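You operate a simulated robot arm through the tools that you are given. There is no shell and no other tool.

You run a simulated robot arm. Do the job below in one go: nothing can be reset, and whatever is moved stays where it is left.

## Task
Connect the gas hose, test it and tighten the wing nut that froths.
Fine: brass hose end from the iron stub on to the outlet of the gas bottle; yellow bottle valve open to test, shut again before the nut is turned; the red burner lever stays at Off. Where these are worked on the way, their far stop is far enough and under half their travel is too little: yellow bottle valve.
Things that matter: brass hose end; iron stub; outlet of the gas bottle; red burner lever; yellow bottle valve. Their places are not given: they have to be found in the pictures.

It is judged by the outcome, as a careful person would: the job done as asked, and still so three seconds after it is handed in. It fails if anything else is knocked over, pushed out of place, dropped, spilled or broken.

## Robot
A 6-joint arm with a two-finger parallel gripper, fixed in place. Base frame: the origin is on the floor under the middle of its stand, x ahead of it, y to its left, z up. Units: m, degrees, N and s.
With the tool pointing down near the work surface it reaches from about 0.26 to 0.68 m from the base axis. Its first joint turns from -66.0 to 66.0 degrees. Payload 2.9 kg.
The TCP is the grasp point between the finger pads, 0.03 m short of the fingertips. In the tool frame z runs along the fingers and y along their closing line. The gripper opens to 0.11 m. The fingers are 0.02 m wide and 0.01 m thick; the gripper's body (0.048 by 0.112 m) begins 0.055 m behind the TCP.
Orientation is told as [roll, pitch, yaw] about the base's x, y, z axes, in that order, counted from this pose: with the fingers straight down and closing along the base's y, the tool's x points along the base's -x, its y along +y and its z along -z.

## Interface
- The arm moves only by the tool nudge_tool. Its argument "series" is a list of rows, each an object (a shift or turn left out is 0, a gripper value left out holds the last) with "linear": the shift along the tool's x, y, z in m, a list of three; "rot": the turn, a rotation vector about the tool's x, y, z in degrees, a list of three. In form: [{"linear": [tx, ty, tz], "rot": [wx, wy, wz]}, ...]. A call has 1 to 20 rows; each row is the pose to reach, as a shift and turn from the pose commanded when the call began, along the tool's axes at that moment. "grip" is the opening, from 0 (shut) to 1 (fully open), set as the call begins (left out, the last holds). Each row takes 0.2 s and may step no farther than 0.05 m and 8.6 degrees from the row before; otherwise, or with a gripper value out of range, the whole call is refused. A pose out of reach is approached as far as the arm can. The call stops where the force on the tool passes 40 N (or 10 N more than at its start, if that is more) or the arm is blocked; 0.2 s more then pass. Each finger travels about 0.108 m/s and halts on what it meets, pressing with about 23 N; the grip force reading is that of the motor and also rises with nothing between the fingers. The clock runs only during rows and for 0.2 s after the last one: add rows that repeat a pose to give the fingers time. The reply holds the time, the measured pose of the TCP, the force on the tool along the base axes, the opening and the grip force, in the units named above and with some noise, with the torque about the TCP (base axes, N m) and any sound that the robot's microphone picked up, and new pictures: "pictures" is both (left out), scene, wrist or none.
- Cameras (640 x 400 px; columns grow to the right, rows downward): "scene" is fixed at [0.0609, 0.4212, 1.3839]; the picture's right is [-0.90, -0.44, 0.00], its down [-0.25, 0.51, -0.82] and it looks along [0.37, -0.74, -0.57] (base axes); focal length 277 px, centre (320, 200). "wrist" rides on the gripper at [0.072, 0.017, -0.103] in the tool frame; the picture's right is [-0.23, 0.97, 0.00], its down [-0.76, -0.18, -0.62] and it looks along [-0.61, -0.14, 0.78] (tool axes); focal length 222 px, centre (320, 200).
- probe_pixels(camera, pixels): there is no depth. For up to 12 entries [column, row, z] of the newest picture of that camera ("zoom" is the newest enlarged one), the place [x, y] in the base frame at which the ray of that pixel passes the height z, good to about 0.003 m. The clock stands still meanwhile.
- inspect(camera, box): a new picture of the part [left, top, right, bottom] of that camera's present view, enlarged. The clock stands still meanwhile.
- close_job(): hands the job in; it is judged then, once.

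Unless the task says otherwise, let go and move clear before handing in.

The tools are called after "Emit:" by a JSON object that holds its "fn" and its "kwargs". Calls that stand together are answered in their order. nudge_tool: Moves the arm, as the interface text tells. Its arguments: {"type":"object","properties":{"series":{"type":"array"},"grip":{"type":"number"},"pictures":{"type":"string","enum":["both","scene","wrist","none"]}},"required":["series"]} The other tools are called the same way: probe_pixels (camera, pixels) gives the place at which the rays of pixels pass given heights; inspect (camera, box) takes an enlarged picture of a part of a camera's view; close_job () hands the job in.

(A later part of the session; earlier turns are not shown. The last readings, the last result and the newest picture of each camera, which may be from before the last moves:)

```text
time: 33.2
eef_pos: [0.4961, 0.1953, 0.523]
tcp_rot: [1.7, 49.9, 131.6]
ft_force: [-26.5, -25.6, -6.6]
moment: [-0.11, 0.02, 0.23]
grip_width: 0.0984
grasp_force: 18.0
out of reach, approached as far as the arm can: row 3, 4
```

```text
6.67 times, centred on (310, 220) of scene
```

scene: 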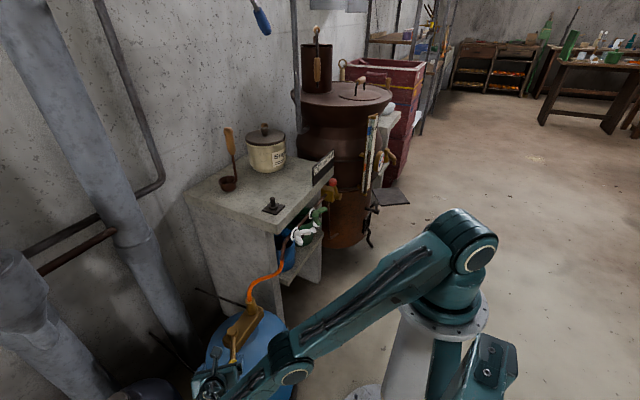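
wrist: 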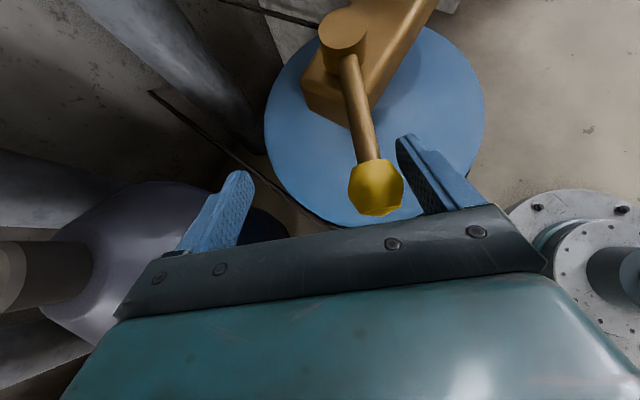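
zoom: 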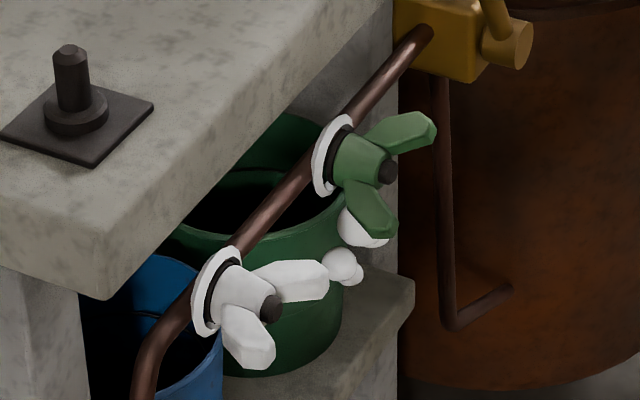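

About 37 N against the lever: it is at its far (open) stop. I'll ease off at once and zoom tightly on the froth.

Emit:
{"fn": "nudge_tool", "kwargs": {"series": [{"linear": [0, 0.03, 0]}, {"linear": [0, 0.045, 0]}, {"linear": [0, 0.045, 0]}]}}

Emit:
{"fn": "inspect", "kwargs": {"camera": "scene", "box": [292, 195, 332, 235]}}

Emit:
{"fn": "inspect", "kwargs": {"camera": "scene", "box": [278, 218, 318, 258]}}

Emit:
{"fn": "inspect", "kwargs": {"camera": "wrist", "box": [220, 60, 420, 240]}}

```text
time: 34.0
eef_pos: [0.4677, 0.1709, 0.5275]
tcp_rot: [-0.2, 49.9, 130.7]
ft_force: [0.0, -0.3, -0.2]
moment: [0.01, 0.01, 0.03]
grip_width: 0.0801
grasp_force: 0.0
```

scene: 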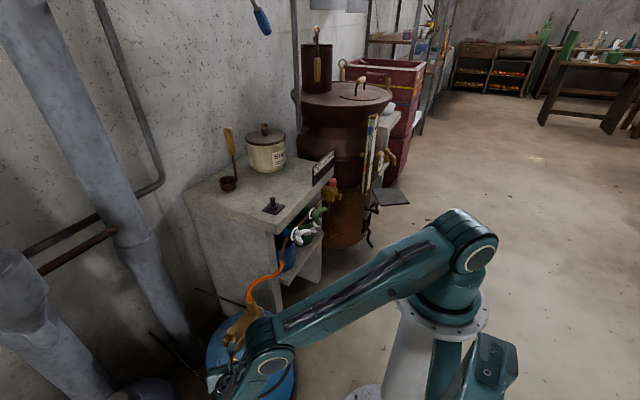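
wrist: 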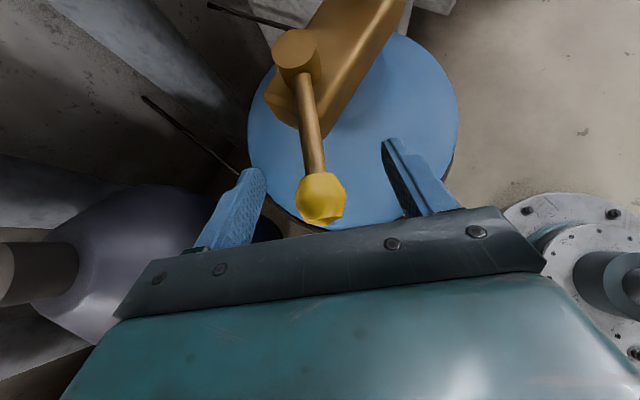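

```text
10.00 times, centred on (312, 215) of scene
```

zoom: 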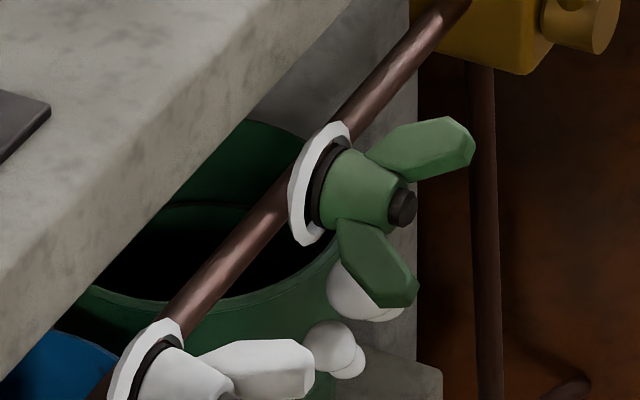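

```text
10.00 times, centred on (298, 238) of scene
```

zoom: 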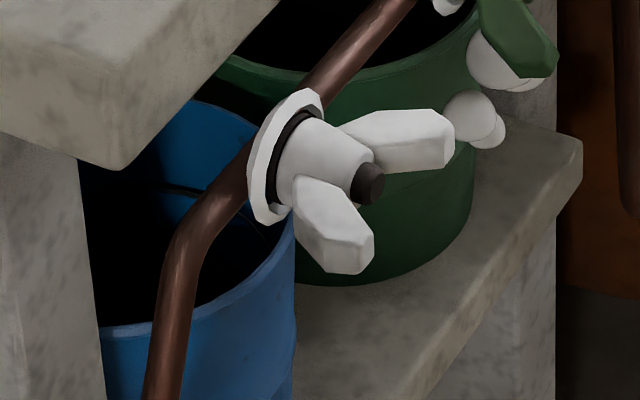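

```text
2.22 times, centred on (320, 150) of wrist
```

zoom: 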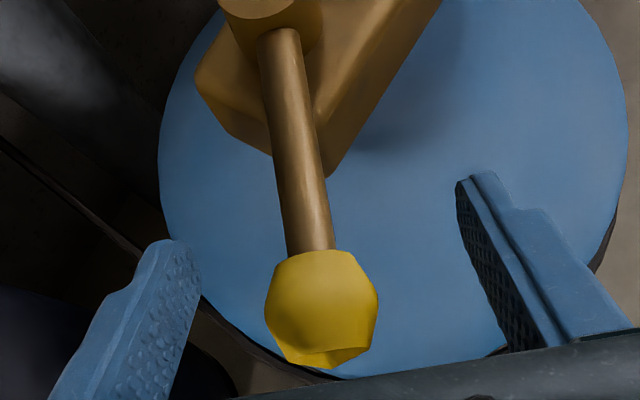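

Two froth clusters hang below the green nut, but to be sure which nut they belong to I want a second viewpoint. I'll leave the valve open, withdraw the fingers along the tool axis and rise.

Emit:
{"fn": "nudge_tool", "kwargs": {"series": [{"linear": [0, 0, -0.03]}, {"linear": [0, 0, -0.06]}, {"linear": [0, 0, -0.09]}, {"linear": [0.03, 0, -0.115]}, {"linear": [0.06, 0, -0.14]}, {"linear": [0.09, 0, -0.165]}, {"linear": [0.12, 0, -0.19]}, {"linear": [0.15, 0, -0.215]}, {"linear": [0.1685, 0, -0.2315]}, {"linear": [0.1685, 0, -0.2315]}], "pictures": "scene"}}

```text
time: 36.2
eef_pos: [0.4204, 0.2236, 0.8077]
tcp_rot: [-0.1, 50.0, 130.8]
ft_force: [-0.5, -0.4, 0.2]
moment: [0.03, -0.01, 0.02]
grip_width: 0.0802
grasp_force: 0.0
```

scene: 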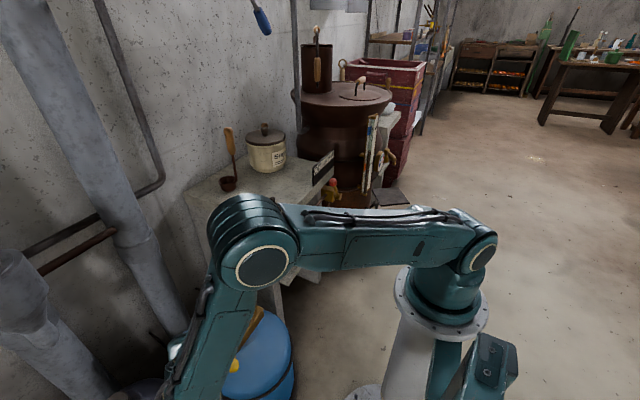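

Now I swing across to the earlier viewing pose over the nuts.

Emit:
{"fn": "nudge_tool", "kwargs": {"series": [{"linear": [0.0238, 0.0272, 0.0203]}, {"linear": [0.0476, 0.0543, 0.0407]}, {"linear": [0.0713, 0.0815, 0.061]}, {"linear": [0.0951, 0.1086, 0.0814]}, {"linear": [0.1189, 0.1358, 0.1017]}, {"linear": [0.1427, 0.163, 0.1221]}, {"linear": [0.1664, 0.1901, 0.1424]}, {"linear": [0.1902, 0.2173, 0.1628]}, {"linear": [0.1902, 0.2173, 0.1628]}]}}

Emit:
{"fn": "inspect", "kwargs": {"camera": "wrist", "box": [300, 0, 500, 170]}}

Emit:
{"fn": "inspect", "kwargs": {"camera": "scene", "box": [200, 270, 296, 350]}}

```text
time: 38.2
eef_pos: [0.42, -0.1067, 0.8496]
tcp_rot: [-0.2, 49.9, 130.8]
ft_force: [0.2, 0.3, 0.3]
moment: [0.0, 0.0, -0.01]
grip_width: 0.0802
grasp_force: 0.0
```

scene: 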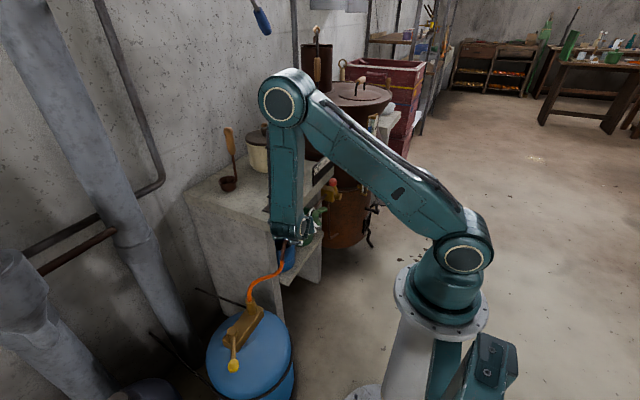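
wrist: 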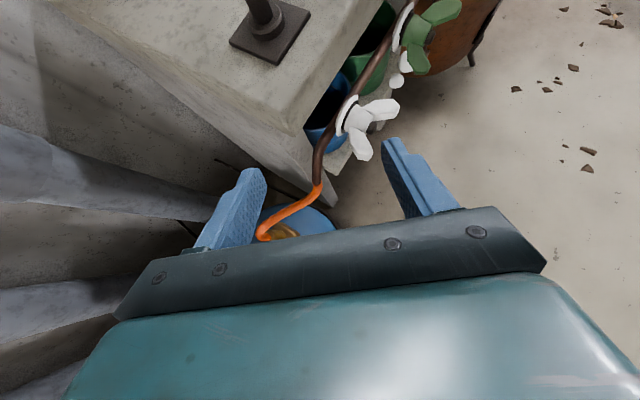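

```text
2.35 times, centred on (400, 85) of wrist
```

zoom: 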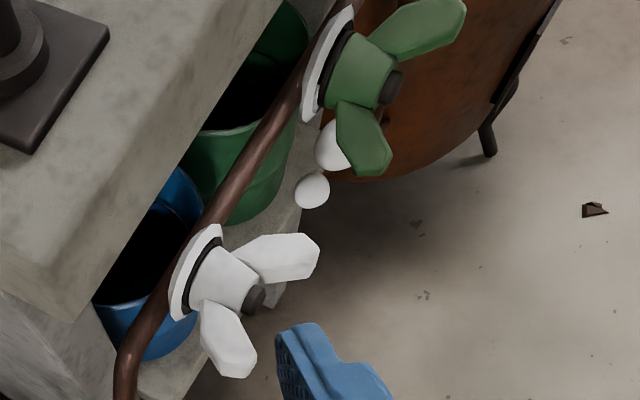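

```text
5.00 times, centred on (248, 310) of scene
```

zoom: 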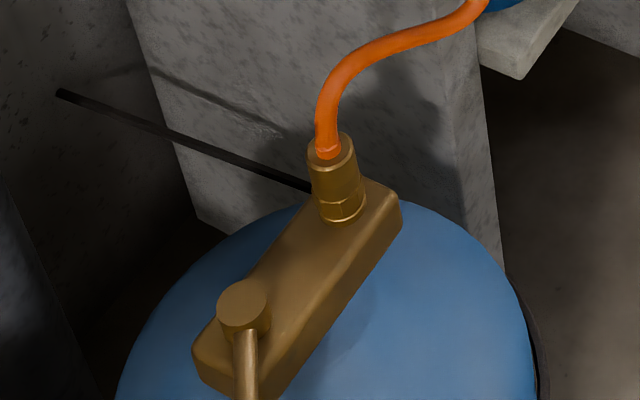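

The froth hangs at the green nut's lower side in both views (wrist zoom (330,147), (312,192)). I'll triangulate froth versus nuts to be certain, and get the green nut's exact place.

Emit:
{"fn": "probe_pixels", "kwargs": {"camera": "wrist", "pixels": [[404.3, 62.4, 0.68], [404.3, 62.4, 0.72], [396.6, 81.6, 0.66], [396.6, 81.6, 0.7], [412, 33, 0.7], [412, 33, 0.74], [428, 33, 0.7], [428, 33, 0.74], [350, 115, 0.7], [350, 115, 0.74], [371, 123, 0.7], [371, 123, 0.74]]}}

Emit:
{"fn": "probe_pixels", "kwargs": {"camera": "scene", "pixels": [[315, 223.5, 0.68], [315, 223.5, 0.72], [313.5, 229.8, 0.66], [313.5, 229.8, 0.7], [311.8, 213.3, 0.7], [311.8, 213.3, 0.74], [320.2, 215.8, 0.7], [320.2, 215.8, 0.74], [294, 234, 0.7], [294, 234, 0.74], [304, 236.5, 0.7], [304, 236.5, 0.74]]}}

```text
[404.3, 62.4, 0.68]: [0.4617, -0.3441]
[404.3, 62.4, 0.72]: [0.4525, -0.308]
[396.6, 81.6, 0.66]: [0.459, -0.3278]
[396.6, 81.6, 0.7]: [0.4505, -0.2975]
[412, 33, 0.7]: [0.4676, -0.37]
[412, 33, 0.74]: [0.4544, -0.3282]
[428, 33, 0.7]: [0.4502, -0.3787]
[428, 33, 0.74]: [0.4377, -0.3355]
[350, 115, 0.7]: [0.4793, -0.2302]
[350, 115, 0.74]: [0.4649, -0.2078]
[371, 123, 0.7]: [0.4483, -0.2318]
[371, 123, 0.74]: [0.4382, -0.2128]
```

```text
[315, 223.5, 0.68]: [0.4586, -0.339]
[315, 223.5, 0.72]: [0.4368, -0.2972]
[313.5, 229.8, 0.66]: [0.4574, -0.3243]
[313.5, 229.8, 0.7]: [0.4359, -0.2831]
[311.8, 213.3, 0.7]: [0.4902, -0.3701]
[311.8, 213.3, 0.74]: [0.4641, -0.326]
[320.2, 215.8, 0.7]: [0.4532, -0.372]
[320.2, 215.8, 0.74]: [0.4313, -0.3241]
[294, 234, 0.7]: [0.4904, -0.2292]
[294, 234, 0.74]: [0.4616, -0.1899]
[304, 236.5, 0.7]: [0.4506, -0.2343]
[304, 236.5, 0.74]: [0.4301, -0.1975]
```

Froth triangulates to (0.46,-0.35…-0.33,0.66), right at the green nut (y≈-0.36), not the white one (y≈-0.225). So green is the leaky nut. Now I go back to shut the valve; first locate the knob in the scene view (233,366).

Emit:
{"fn": "inspect", "kwargs": {"camera": "scene", "box": [190, 310, 286, 390]}}

Emit:
{"fn": "probe_pixels", "kwargs": {"camera": "scene", "pixels": [[233.5, 366, 0.51], [233.5, 366, 0.51], [233.5, 366, 0.51], [233.5, 366, 0.51]]}}

```text
5.00 times, centred on (238, 350) of scene
```

zoom: 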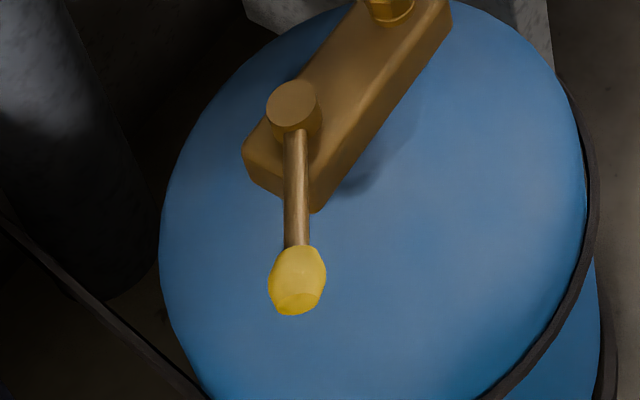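

```text
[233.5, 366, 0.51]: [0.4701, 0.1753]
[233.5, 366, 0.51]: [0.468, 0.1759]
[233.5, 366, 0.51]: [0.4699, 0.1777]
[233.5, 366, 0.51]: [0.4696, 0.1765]
```

Knob now at ≈(0.469,0.176): lever swung about 55° to its stop. I'll return to the waypoint above and behind it.

Emit:
{"fn": "nudge_tool", "kwargs": {"series": [{"linear": [-0.0246, -0.0266, -0.0196], "rot": [0.88, 0, -0.74]}, {"linear": [-0.0493, -0.0532, -0.0393], "rot": [1.76, 0, -1.48]}, {"linear": [-0.0739, -0.0797, -0.0589], "rot": [2.64, 0, -2.22]}, {"linear": [-0.0986, -0.1063, -0.0785], "rot": [3.52, 0, -2.96]}, {"linear": [-0.1232, -0.1329, -0.0981], "rot": [4.41, 0, -3.7]}, {"linear": [-0.1478, -0.1595, -0.1178], "rot": [5.29, 0, -4.44]}, {"linear": [-0.1725, -0.186, -0.1374], "rot": [6.17, 0, -5.18]}, {"linear": [-0.1971, -0.2126, -0.157], "rot": [7.05, 0, -5.92]}, {"linear": [-0.1971, -0.2126, -0.157], "rot": [7.05, 0, -5.92]}], "pictures": "wrist"}}

```text
time: 40.2
eef_pos: [0.4173, 0.225, 0.799]
tcp_rot: [-0.1, 49.9, 140.0]
ft_force: [-0.4, 0.3, 0.6]
moment: [-0.01, -0.01, -0.03]
grip_width: 0.0802
grasp_force: 0.2
```

wrist: 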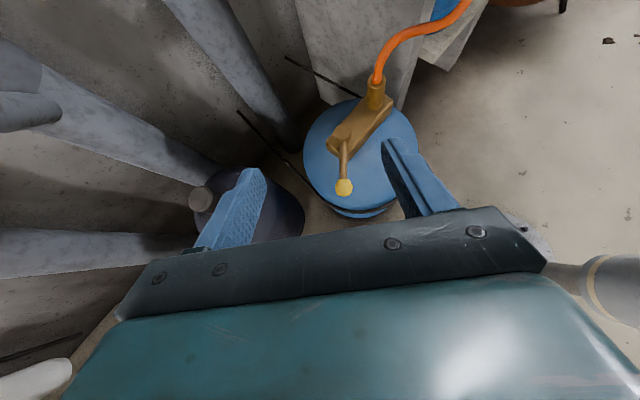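

Knob visible at wrist (343,187). Descend to the pre-approach.

Emit:
{"fn": "nudge_tool", "kwargs": {"series": [{"linear": [-0.0293, 0.0006, 0.0256]}, {"linear": [-0.0585, 0.0012, 0.0511]}, {"linear": [-0.0878, 0.0018, 0.0767]}, {"linear": [-0.1171, 0.0025, 0.1022]}, {"linear": [-0.1463, 0.0031, 0.1278]}, {"linear": [-0.1756, 0.0037, 0.1533]}, {"linear": [-0.1756, 0.0037, 0.1533]}]}}

Emit:
{"fn": "probe_pixels", "kwargs": {"camera": "wrist", "pixels": [[320, 150, 0.51]]}}

```text
time: 41.8
eef_pos: [0.4208, 0.2115, 0.5641]
tcp_rot: [-0.1, 50.0, 140.0]
ft_force: [-1.0, -0.1, -0.3]
moment: [-0.03, 0.0, -0.01]
grip_width: 0.0803
grasp_force: 0.0
```

scene: 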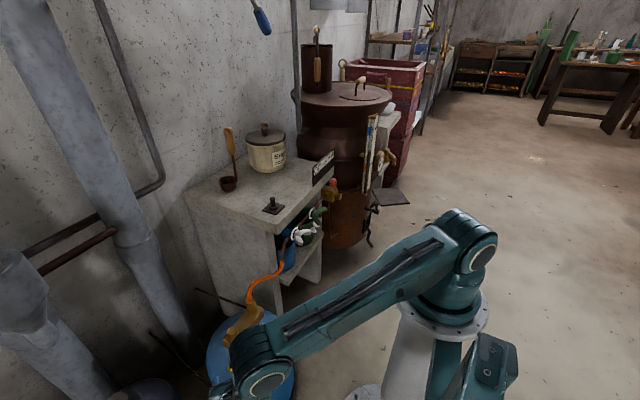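
wrist: 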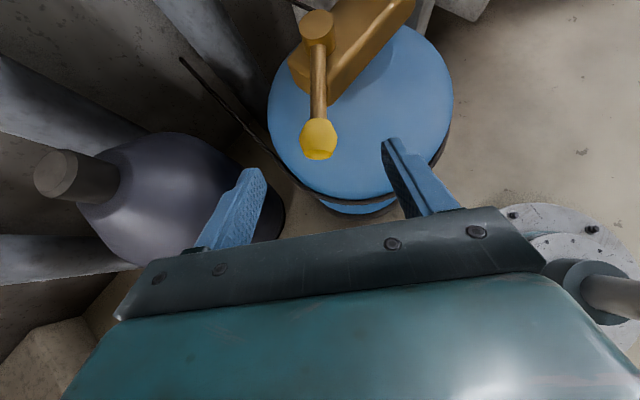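

```text
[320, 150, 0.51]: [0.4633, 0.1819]
```

Knob is centred between the fingertips. I'll advance to straddle it.

Emit:
{"fn": "nudge_tool", "kwargs": {"series": [{"linear": [-0.001, -0.002, 0.023]}, {"linear": [-0.002, -0.0044, 0.046]}, {"linear": [-0.0029, -0.0044, 0.0686]}, {"linear": [-0.0029, -0.0044, 0.0686]}]}}

Emit:
{"fn": "inspect", "kwargs": {"camera": "scene", "box": [270, 190, 350, 250]}}

```text
time: 42.8
eef_pos: [0.4612, 0.1842, 0.5187]
tcp_rot: [-0.2, 50.0, 139.9]
ft_force: [-0.5, 0.0, 0.7]
moment: [-0.01, -0.02, 0.01]
grip_width: 0.0802
grasp_force: 0.1
```

scene: 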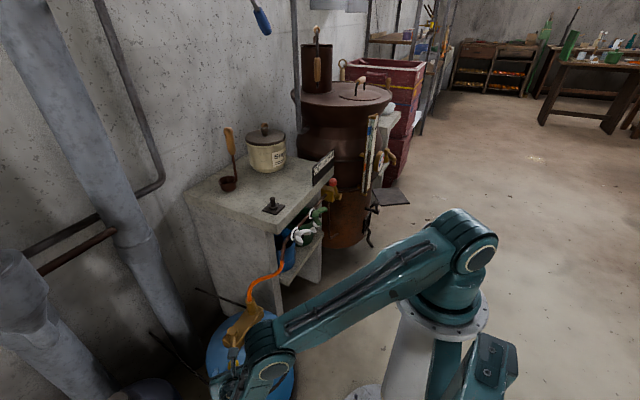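
wrist: 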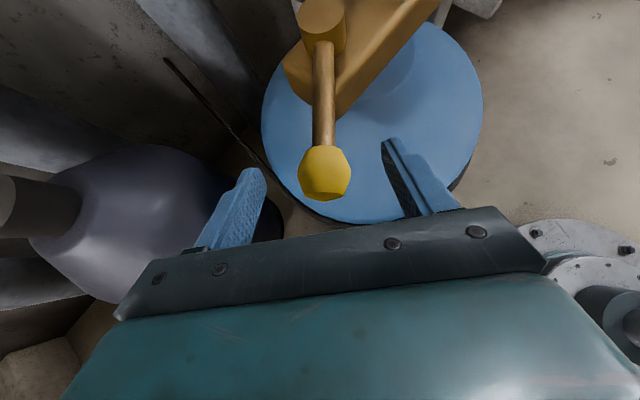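

```text
6.67 times, centred on (310, 220) of scene
```

zoom: 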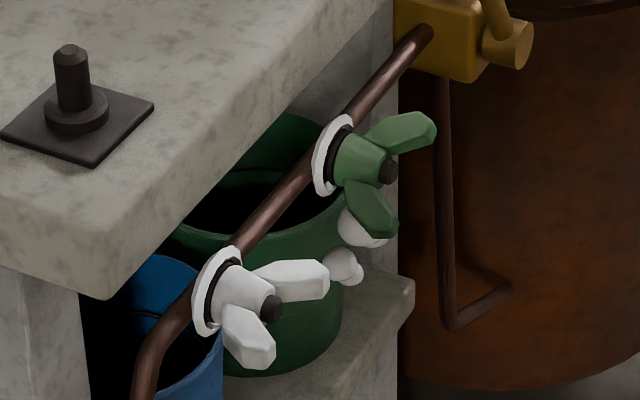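

Froth still at green only. Now I swing the lever back along the arc toward its closed position.

Emit:
{"fn": "nudge_tool", "kwargs": {"series": [{"linear": [0.0025, 0.0316, 0.003], "rot": [3.45, 0, -2.9]}, {"linear": [0.0051, 0.0632, 0.0061], "rot": [6.89, 0, -5.79]}, {"linear": [0.0105, 0.0814, 0.0125], "rot": [10.34, 0, -8.68]}, {"linear": [0.0159, 0.0995, 0.0189], "rot": [13.8, 0, -11.57]}, {"linear": [0.0221, 0.1103, 0.0262], "rot": [16.5, 0, -13.8]}, {"linear": [0.0282, 0.1211, 0.0335], "rot": [19.15, 0, -16.07]}]}}

Emit:
{"fn": "inspect", "kwargs": {"camera": "wrist", "box": [220, 60, 420, 240]}}

Emit:
{"fn": "inspect", "kwargs": {"camera": "scene", "box": [270, 190, 350, 250]}}

```text
time: 44.2
eef_pos: [0.4174, 0.0637, 0.5182]
tcp_rot: [-0.3, 50.0, 165.0]
ft_force: [0.9, 3.6, -0.4]
moment: [0.03, -0.03, -0.02]
grip_width: 0.0817
grasp_force: 1.5
```

scene: 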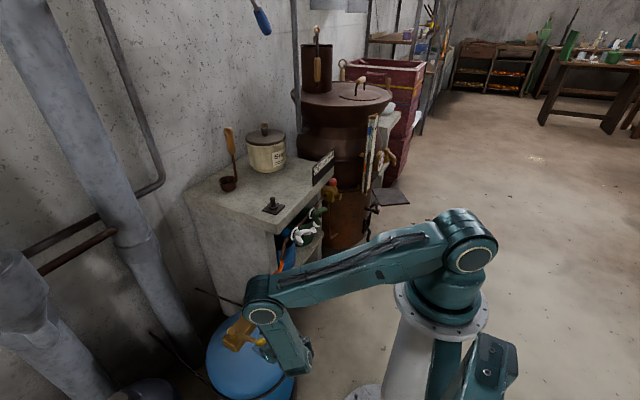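
wrist: 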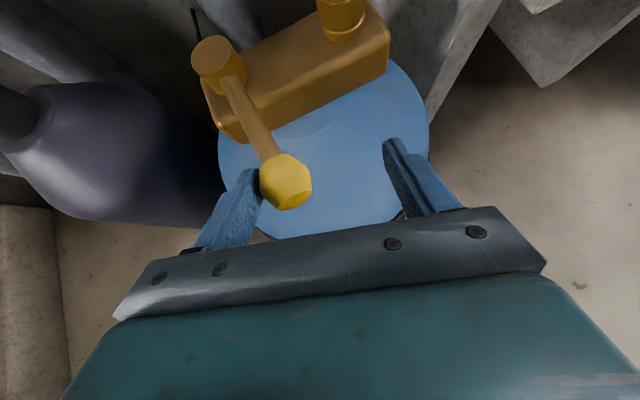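

```text
2.22 times, centred on (320, 150) of wrist
```

zoom: 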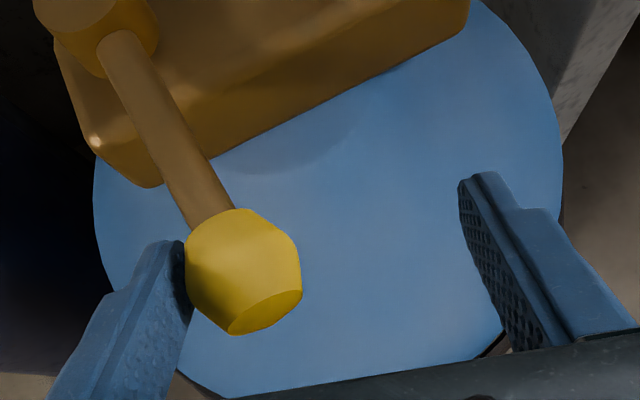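

```text
6.67 times, centred on (310, 220) of scene
```

zoom: 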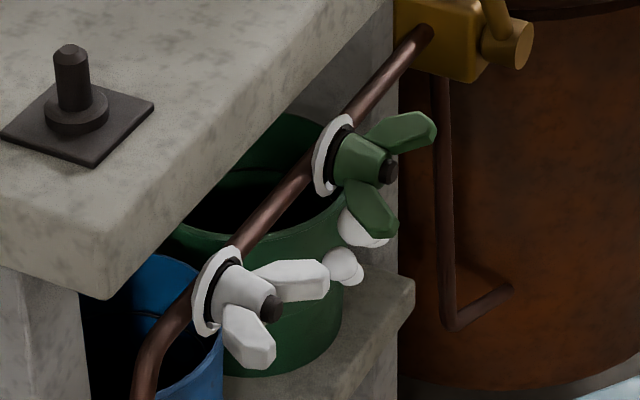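

The finger pushes with 3.6 N; the lever is close to its original position. I'll press a little farther to be sure it is on the closed stop.

Emit:
{"fn": "nudge_tool", "kwargs": {"series": [{"linear": [0, 0.005, 0.001]}, {"linear": [0, 0.01, 0.002]}, {"linear": [0, 0.014, 0.003]}]}}

Emit:
{"fn": "inspect", "kwargs": {"camera": "wrist", "box": [220, 60, 420, 240]}}

Emit:
{"fn": "inspect", "kwargs": {"camera": "scene", "box": [270, 190, 350, 250]}}

```text
time: 45.0
eef_pos: [0.4175, 0.0532, 0.5183]
tcp_rot: [-0.9, 50.1, 164.9]
ft_force: [-0.2, 37.8, -4.1]
moment: [0.26, 0.37, 0.81]
grip_width: 0.0979
grasp_force: 17.8
```

scene: 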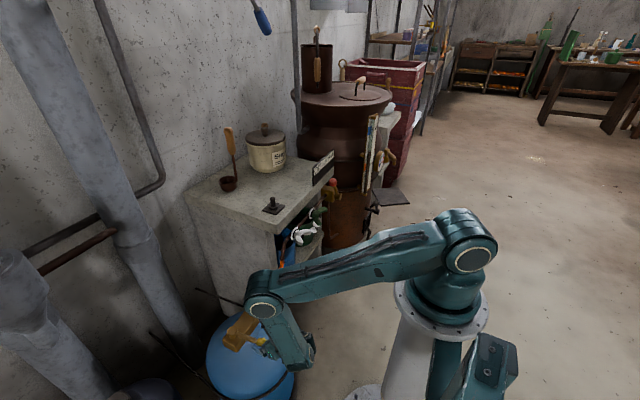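
wrist: 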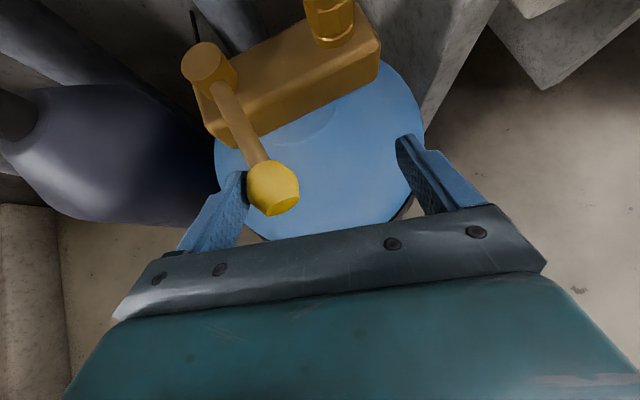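

```text
2.22 times, centred on (320, 150) of wrist
```

zoom: 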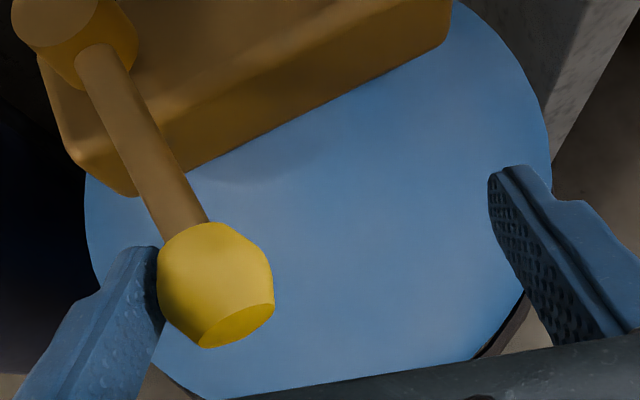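

```text
6.67 times, centred on (310, 220) of scene
```

zoom: 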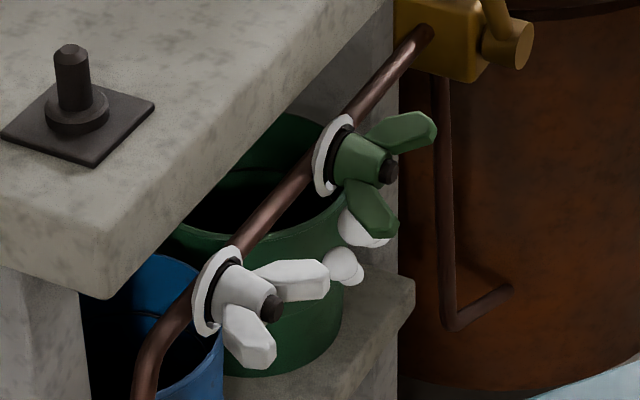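

37.8 N: firmly on the closed stop. I'll ease off and withdraw the fingers along the tool axis, then rise.

Emit:
{"fn": "nudge_tool", "kwargs": {"series": [{"linear": [0, -0.025, -0.002]}, {"linear": [0, -0.036, -0.003]}, {"linear": [0, -0.036, -0.033]}, {"linear": [0, -0.036, -0.063]}, {"linear": [0, -0.036, -0.093]}, {"linear": [0.025, -0.036, -0.125]}, {"linear": [0.055, -0.036, -0.155]}, {"linear": [0.085, -0.036, -0.185]}, {"linear": [0.115, -0.036, -0.215]}, {"linear": [0.145, -0.036, -0.24]}, {"linear": [0.145, -0.036, -0.24]}]}}

Emit:
{"fn": "inspect", "kwargs": {"camera": "wrist", "box": [220, 40, 420, 220]}}

```text
time: 47.4
eef_pos: [0.3365, 0.1086, 0.7843]
tcp_rot: [-0.1, 50.0, 165.0]
ft_force: [1.0, -0.2, 0.4]
moment: [0.0, 0.01, 0.03]
grip_width: 0.0801
grasp_force: 0.1
```

scene: 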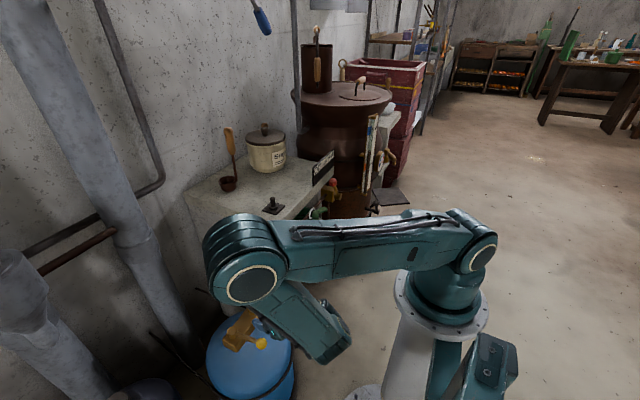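
wrist: 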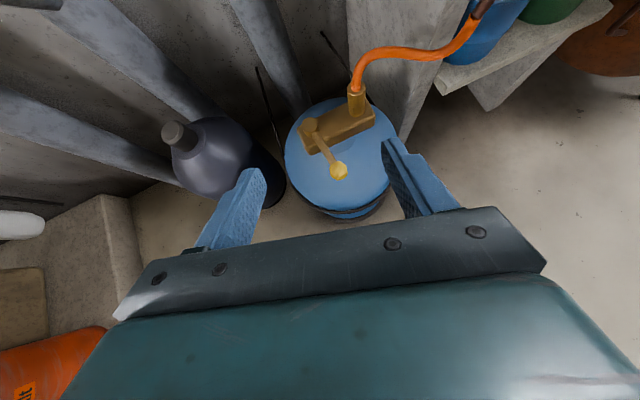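

```text
2.22 times, centred on (320, 130) of wrist
```

zoom: 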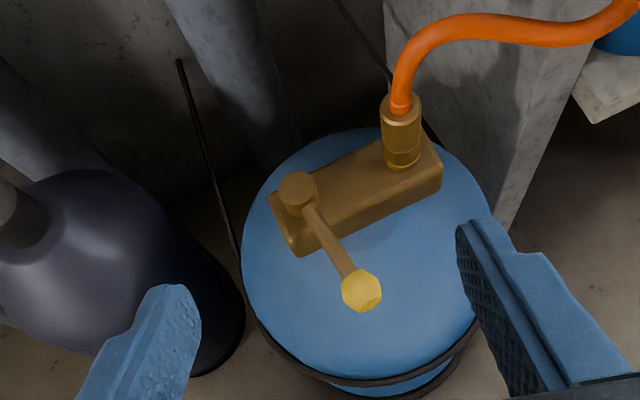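

The lever is back in its original closed position (knob at scene (261,344), as at the start). Now I move over to the green nut's side, staying in front of the bench.

Emit:
{"fn": "nudge_tool", "kwargs": {"series": [{"linear": [0.0128, 0.0367, 0.0066]}, {"linear": [0.0256, 0.0733, 0.0132]}, {"linear": [0.0385, 0.11, 0.0198]}, {"linear": [0.0513, 0.1467, 0.0264]}, {"linear": [0.0641, 0.1834, 0.033]}, {"linear": [0.0769, 0.22, 0.0395]}, {"linear": [0.0897, 0.2567, 0.0461]}, {"linear": [0.1026, 0.2934, 0.0527]}, {"linear": [0.1154, 0.33, 0.0593]}, {"linear": [0.1282, 0.3667, 0.0659]}, {"linear": [0.1282, 0.3667, 0.0659]}]}}

Emit:
{"fn": "inspect", "kwargs": {"camera": "wrist", "box": [220, 0, 480, 200]}}

Emit:
{"fn": "inspect", "kwargs": {"camera": "scene", "box": [200, 270, 296, 350]}}

```text
time: 49.8
eef_pos: [0.374, -0.1039, 0.8176]
tcp_rot: [0.6, 50.0, 164.9]
ft_force: [-0.9, 0.3, 0.3]
moment: [0.06, 0.03, -0.03]
grip_width: 0.0804
grasp_force: 0.0
out of reach, approached as far as the arm can: row 2, 3, 4, 5, 6, 7, 8, 9, 10, 11
```

scene: 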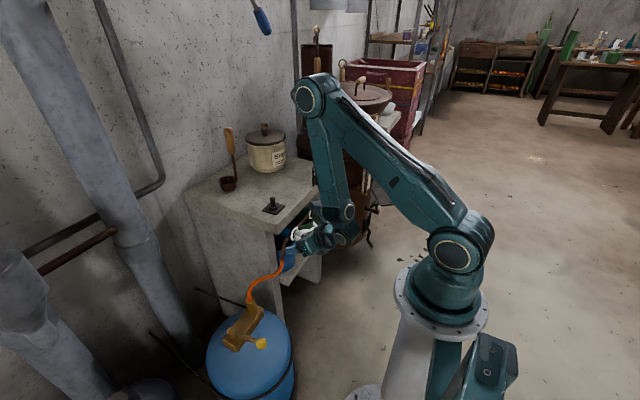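
wrist: 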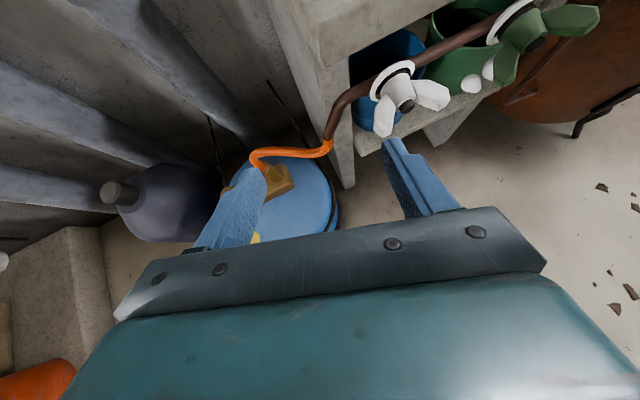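

```text
2.00 times, centred on (350, 100) of wrist
```

zoom: 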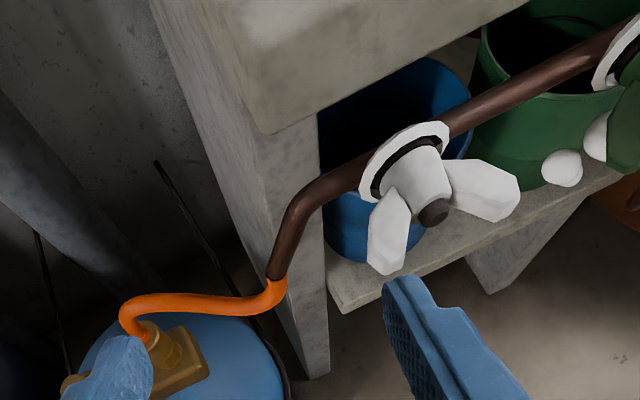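

```text
5.00 times, centred on (248, 310) of scene
```

zoom: 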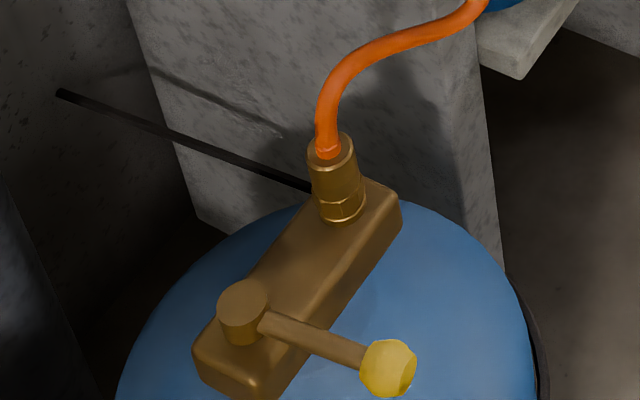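

The arm hit a joint limit with this yaw (stopped at y=-0.10), while the bottle, hose and valve look right. I'll turn the tool toward the radial direction (yaw 140) while moving toward -y and see how far it reaches.

Emit:
{"fn": "nudge_tool", "kwargs": {"series": [{"linear": [0.0072, 0.0228, 0.0039], "rot": [-4.79, 0, 4.02]}, {"linear": [0.0144, 0.0456, 0.0079], "rot": [-9.58, 0, 8.04]}, {"linear": [0.0217, 0.0683, 0.0118], "rot": [-14.36, 0, 12.05]}, {"linear": [0.0289, 0.0911, 0.0157], "rot": [-19.15, 0, 16.07]}, {"linear": [0.0289, 0.0911, 0.0157], "rot": [-19.15, 0, 16.07]}]}}

```text
time: 51.0
eef_pos: [0.3765, -0.1985, 0.826]
tcp_rot: [-0.1, 50.0, 139.9]
ft_force: [0.1, 0.1, 0.2]
moment: [0.0, -0.03, 0.04]
grip_width: 0.0801
grasp_force: 0.0
```

scene: 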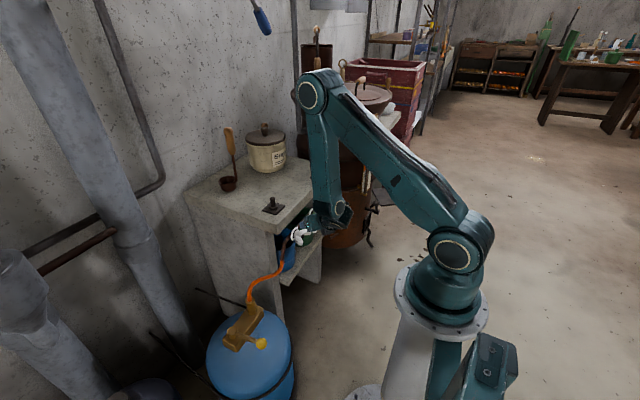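
wrist: 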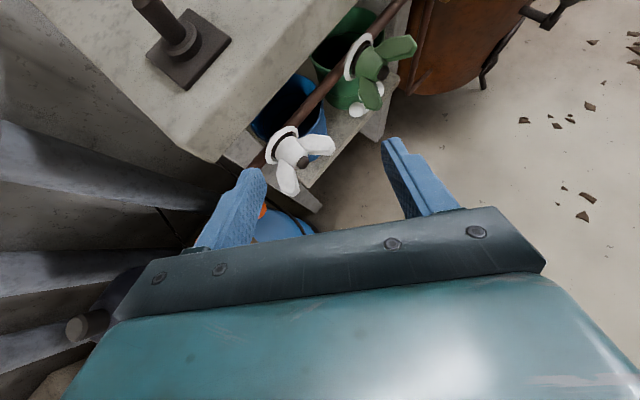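

Yaw 140 works, so the limit is the roll joint near camera-up. I'll roll the tool +90° about its own axis (away from that limit) while moving up and over to (0.42,-0.30,0.90), preparing to point horizontally at the nut.

Emit:
{"fn": "nudge_tool", "kwargs": {"series": [{"linear": [0.011, 0.0045, 0.0025], "rot": [0, 0, 8.2]}, {"linear": [0.022, 0.009, 0.005], "rot": [0, 0, 16.4]}, {"linear": [0.033, 0.0135, 0.0075], "rot": [0, 0, 24.6]}, {"linear": [0.044, 0.018, 0.01], "rot": [0, 0, 32.8]}, {"linear": [0.055, 0.0225, 0.0125], "rot": [0, 0, 41]}, {"linear": [0.066, 0.027, 0.015], "rot": [0, 0, 49.2]}, {"linear": [0.077, 0.0315, 0.0175], "rot": [0, 0, 57.4]}, {"linear": [0.088, 0.036, 0.02], "rot": [0, 0, 65.6]}, {"linear": [0.099, 0.0405, 0.0225], "rot": [0, 0, 73.8]}, {"linear": [0.11, 0.045, 0.025], "rot": [0, 0, 82]}, {"linear": [0.1201, 0.0498, 0.0279], "rot": [0, 0, 90]}, {"linear": [0.1201, 0.0498, 0.0279], "rot": [0, 0, 90]}]}}

```text
time: 53.6
eef_pos: [0.4198, -0.3007, 0.9003]
tcp_rot: [-49.9, -0.2, 49.9]
ft_force: [0.2, -0.1, 0.6]
moment: [0.0, -0.01, 0.0]
grip_width: 0.08
grasp_force: 0.1
```

scene: 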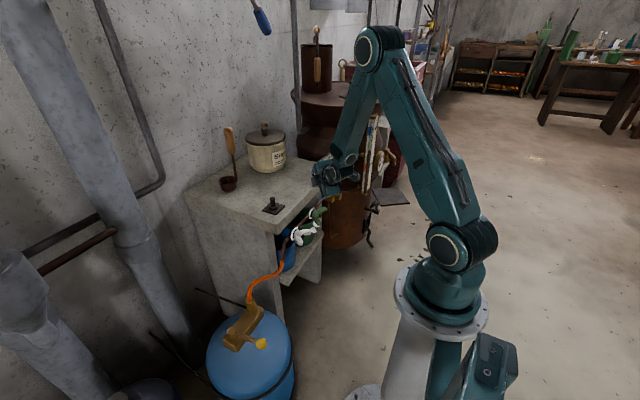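
wrist: 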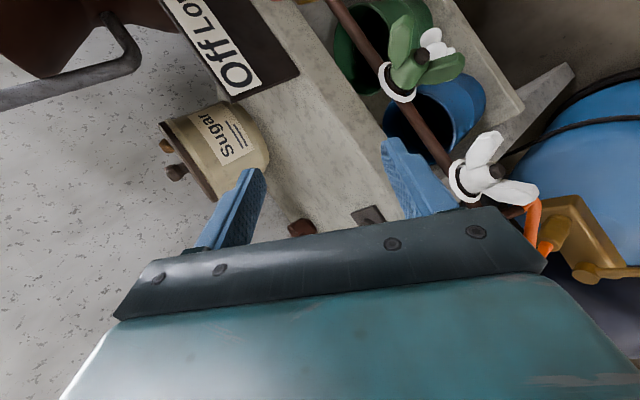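

The roll worked, with a good view of the green nut (wrist (410,50)) and the froth beside it. Now I tilt the tool up 40° to horizontal.

Emit:
{"fn": "nudge_tool", "kwargs": {"series": [{"rot": [8, 0, 0]}, {"rot": [16, 0, 0]}, {"rot": [24, 0, 0]}, {"rot": [32, 0, 0]}, {"rot": [40, 0, 0]}, {"rot": [40, 0, 0]}]}}

```text
time: 55.0
eef_pos: [0.4786, -0.3417, 0.926]
tcp_rot: [-89.8, 0.0, 50.0]
ft_force: [-0.2, 0.0, -0.3]
moment: [0.03, 0.02, -0.01]
grip_width: 0.08
grasp_force: 0.1
out of reach, approached as far as the arm can: row 3, 4, 5, 6
```

scene: 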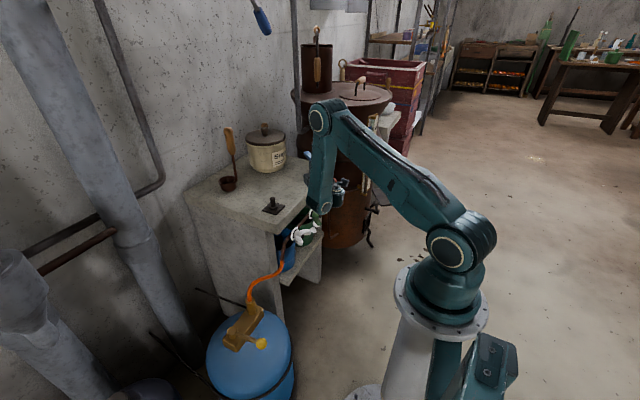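
wrist: 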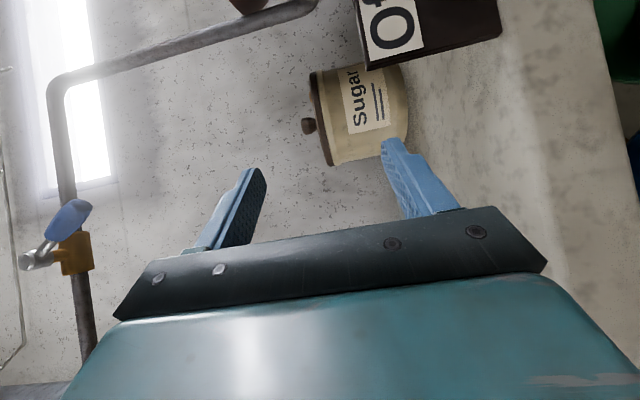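

The arm was forced outward because a fully horizontal tool is at its fold limit here. I'll use a compromise: pitch the tool about 27° below horizontal and back off, then yaw toward the nut's axis.

Emit:
{"fn": "nudge_tool", "kwargs": {"series": [{"linear": [0, 0, 0], "rot": [-7, 0, 0]}, {"linear": [0.005, 0.008, -0.016], "rot": [-14, 0, 0]}, {"linear": [0.012, 0.022, -0.038], "rot": [-21, 0, 0]}, {"linear": [0.019, 0.034, -0.06], "rot": [-27, 0, 0]}, {"linear": [0.0262, 0.046, -0.0806], "rot": [-27, 0, 0]}, {"linear": [0.0262, 0.046, -0.0806], "rot": [-27, 0, 0]}]}}

```text
time: 56.4
eef_pos: [0.3996, -0.3104, 0.8817]
tcp_rot: [-62.9, -0.2, 50.0]
ft_force: [-0.2, -0.2, -0.7]
moment: [0.03, -0.02, -0.02]
grip_width: 0.0803
grasp_force: 0.1
```

scene: 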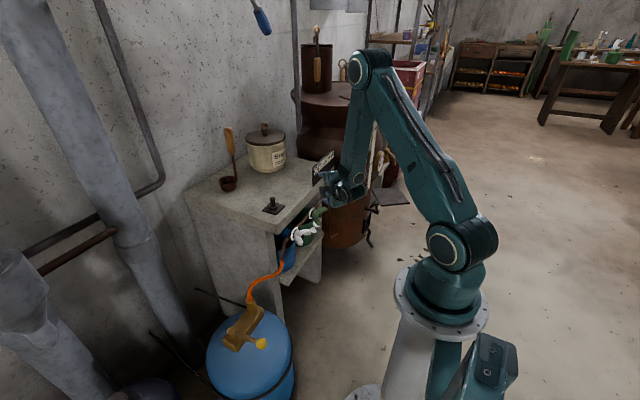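
wrist: 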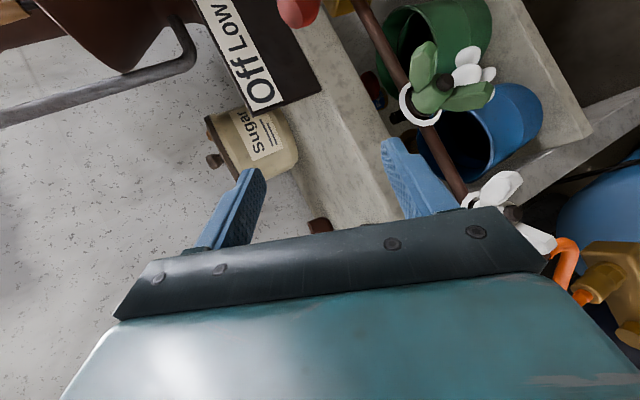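

Reached cleanly; the green nut is well visible at wrist (445,85). I'll zoom both cameras on it to triangulate stud tip, ring and wing directions.

Emit:
{"fn": "inspect", "kwargs": {"camera": "wrist", "box": [380, 20, 520, 130]}}

Emit:
{"fn": "inspect", "kwargs": {"camera": "scene", "box": [292, 195, 340, 235]}}

```text
3.64 times, centred on (450, 75) of wrist
```

zoom: 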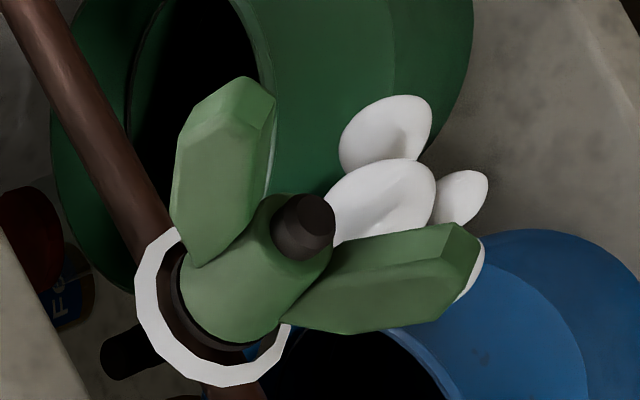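

```text
10.00 times, centred on (316, 215) of scene
```

zoom: 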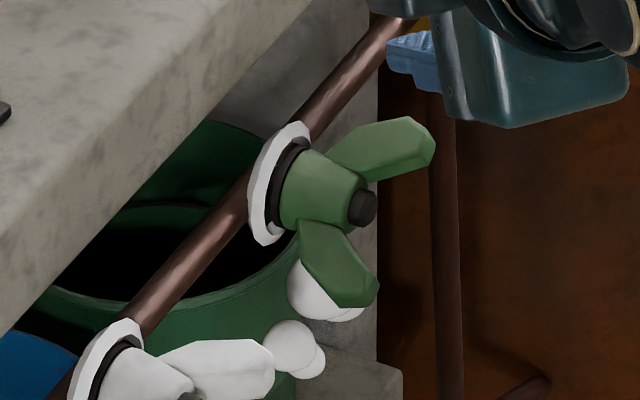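

I'll probe the matched points (stud tip, ring centre, both wing tips) in both views, repeated to average out the noise.

Emit:
{"fn": "probe_pixels", "kwargs": {"camera": "wrist", "pixels": [[445.3, 80.5, 0.71], [445.3, 80.5, 0.71], [445.3, 80.5, 0.71], [420.6, 104.7, 0.71], [420.6, 104.7, 0.71], [420.6, 104.7, 0.71], [426.6, 46.2, 0.71], [426.6, 46.2, 0.71], [426.6, 46.2, 0.71], [489, 90.9, 0.71], [489, 90.9, 0.71], [489, 90.9, 0.71]]}}

Emit:
{"fn": "probe_pixels", "kwargs": {"camera": "scene", "pixels": [[320.3, 215.9, 0.71], [320.3, 215.9, 0.71], [320.3, 215.9, 0.71], [312, 213.4, 0.71], [312, 213.4, 0.71], [312, 213.4, 0.71], [326.5, 209, 0.71], [326.5, 209, 0.71], [326.5, 209, 0.71], [320.2, 224, 0.71], [320.2, 224, 0.71], [320.2, 224, 0.71]]}}

```text
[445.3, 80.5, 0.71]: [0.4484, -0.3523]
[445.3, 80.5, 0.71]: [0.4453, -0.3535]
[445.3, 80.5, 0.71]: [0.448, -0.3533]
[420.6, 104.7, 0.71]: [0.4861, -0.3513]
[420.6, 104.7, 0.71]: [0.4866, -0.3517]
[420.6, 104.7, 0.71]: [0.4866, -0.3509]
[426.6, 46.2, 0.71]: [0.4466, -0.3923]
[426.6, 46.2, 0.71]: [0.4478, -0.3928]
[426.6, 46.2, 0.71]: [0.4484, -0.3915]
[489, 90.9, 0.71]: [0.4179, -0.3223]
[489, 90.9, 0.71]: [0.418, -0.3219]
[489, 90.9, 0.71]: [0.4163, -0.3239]
```

```text
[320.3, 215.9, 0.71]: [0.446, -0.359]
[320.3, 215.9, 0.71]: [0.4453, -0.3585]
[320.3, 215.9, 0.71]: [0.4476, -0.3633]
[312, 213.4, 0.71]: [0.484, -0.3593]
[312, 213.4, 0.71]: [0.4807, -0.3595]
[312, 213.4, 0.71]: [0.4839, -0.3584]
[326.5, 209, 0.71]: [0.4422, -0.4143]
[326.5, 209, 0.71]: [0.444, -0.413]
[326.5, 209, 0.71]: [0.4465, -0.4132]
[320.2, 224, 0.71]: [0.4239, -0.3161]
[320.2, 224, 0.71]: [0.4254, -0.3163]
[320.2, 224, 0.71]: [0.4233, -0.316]
```

Triangulation is consistent: nut axis along -x at y≈-0.350, z≈0.718; stud tip x≈0.441, wing tips at x≈0.427, r≈0.033, wings about 30° above the right/left horizontal as seen from the robot. I'll yaw toward the nut axis and go to a pre-approach in front of it.

Emit:
{"fn": "nudge_tool", "kwargs": {"series": [{"linear": [0.0083, 0.0223, 0.0043], "rot": [0, -4.46, -2.27]}, {"linear": [0.0167, 0.0446, 0.0087], "rot": [0, -8.91, -4.54]}, {"linear": [0.025, 0.067, 0.013], "rot": [0, -13.4, -6.81]}, {"linear": [0.0334, 0.0893, 0.0174], "rot": [0, -17.8, -9.08]}, {"linear": [0.0417, 0.1116, 0.0217], "rot": [0, -22.3, -11.35]}, {"linear": [0.0417, 0.1116, 0.0217], "rot": [0, -22.3, -11.35]}]}}

```text
time: 57.8
eef_pos: [0.3657, -0.3151, 0.7722]
tcp_rot: [-62.8, 0.0, 75.1]
ft_force: [1.1, 0.8, 0.3]
moment: [-0.01, 0.02, -0.02]
grip_width: 0.0801
grasp_force: 0.1
out of reach, approached as far as the arm can: row 5, 6
```

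scene: 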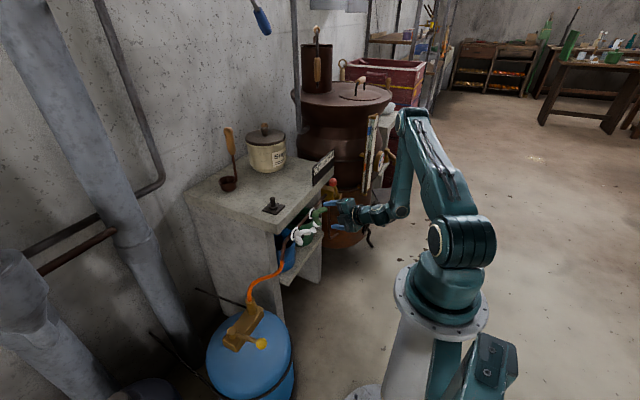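
wrist: 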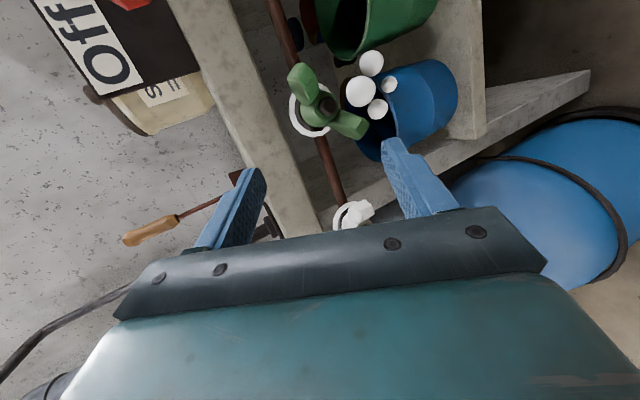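

The tool now faces the nut (nut at wrist (318,110)), slightly short because of the first-joint limit, which relaxes farther out. I'll close the fingers to a 47 mm gap and move in 0.04 m while centring on the nut's axis.

Emit:
{"fn": "nudge_tool", "kwargs": {"grip": 0.43, "series": [{"linear": [0.005, 0.004, 0.015]}, {"linear": [0.0149, 0.0125, 0.03]}, {"linear": [0.0149, 0.0125, 0.04]}, {"linear": [0.0149, 0.0125, 0.04]}]}}

Emit:
{"fn": "inspect", "kwargs": {"camera": "wrist", "box": [220, 60, 420, 240]}}

Emit:
{"fn": "inspect", "kwargs": {"camera": "scene", "box": [292, 185, 356, 240]}}

```text
time: 58.8
eef_pos: [0.3929, -0.336, 0.7443]
tcp_rot: [-63.0, -0.2, 75.0]
ft_force: [0.0, -0.7, 0.6]
moment: [-0.02, 0.02, 0.02]
grip_width: 0.0474
grasp_force: 0.0
```

scene: 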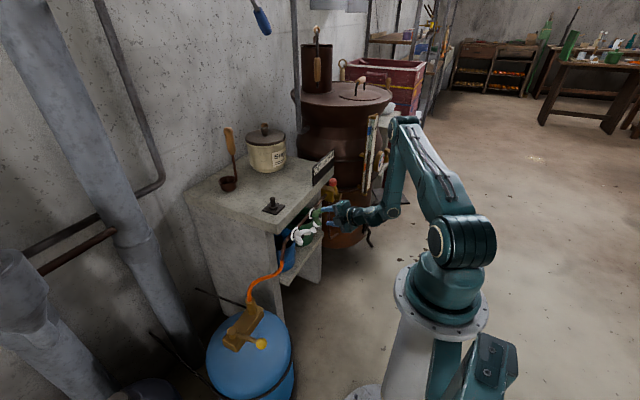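
wrist: 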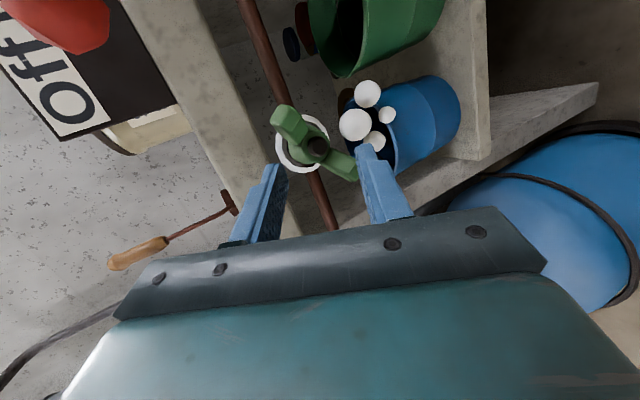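

```text
2.22 times, centred on (320, 150) of wrist
```

zoom: 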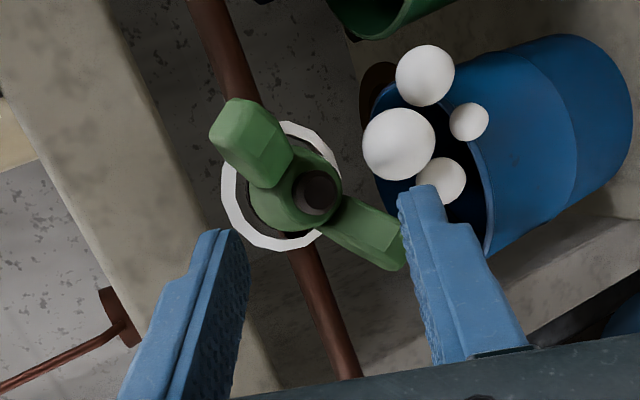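

```text
7.27 times, centred on (324, 212) of scene
```

zoom: 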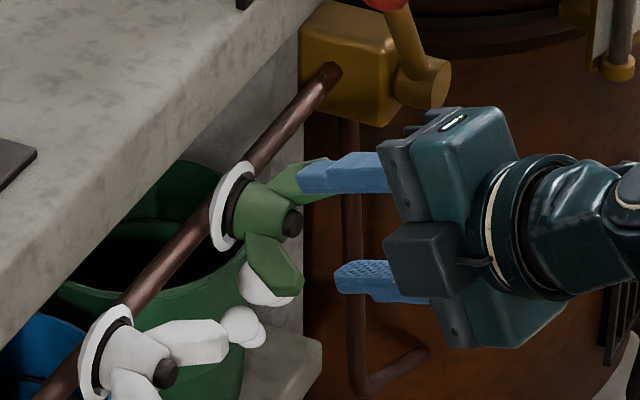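

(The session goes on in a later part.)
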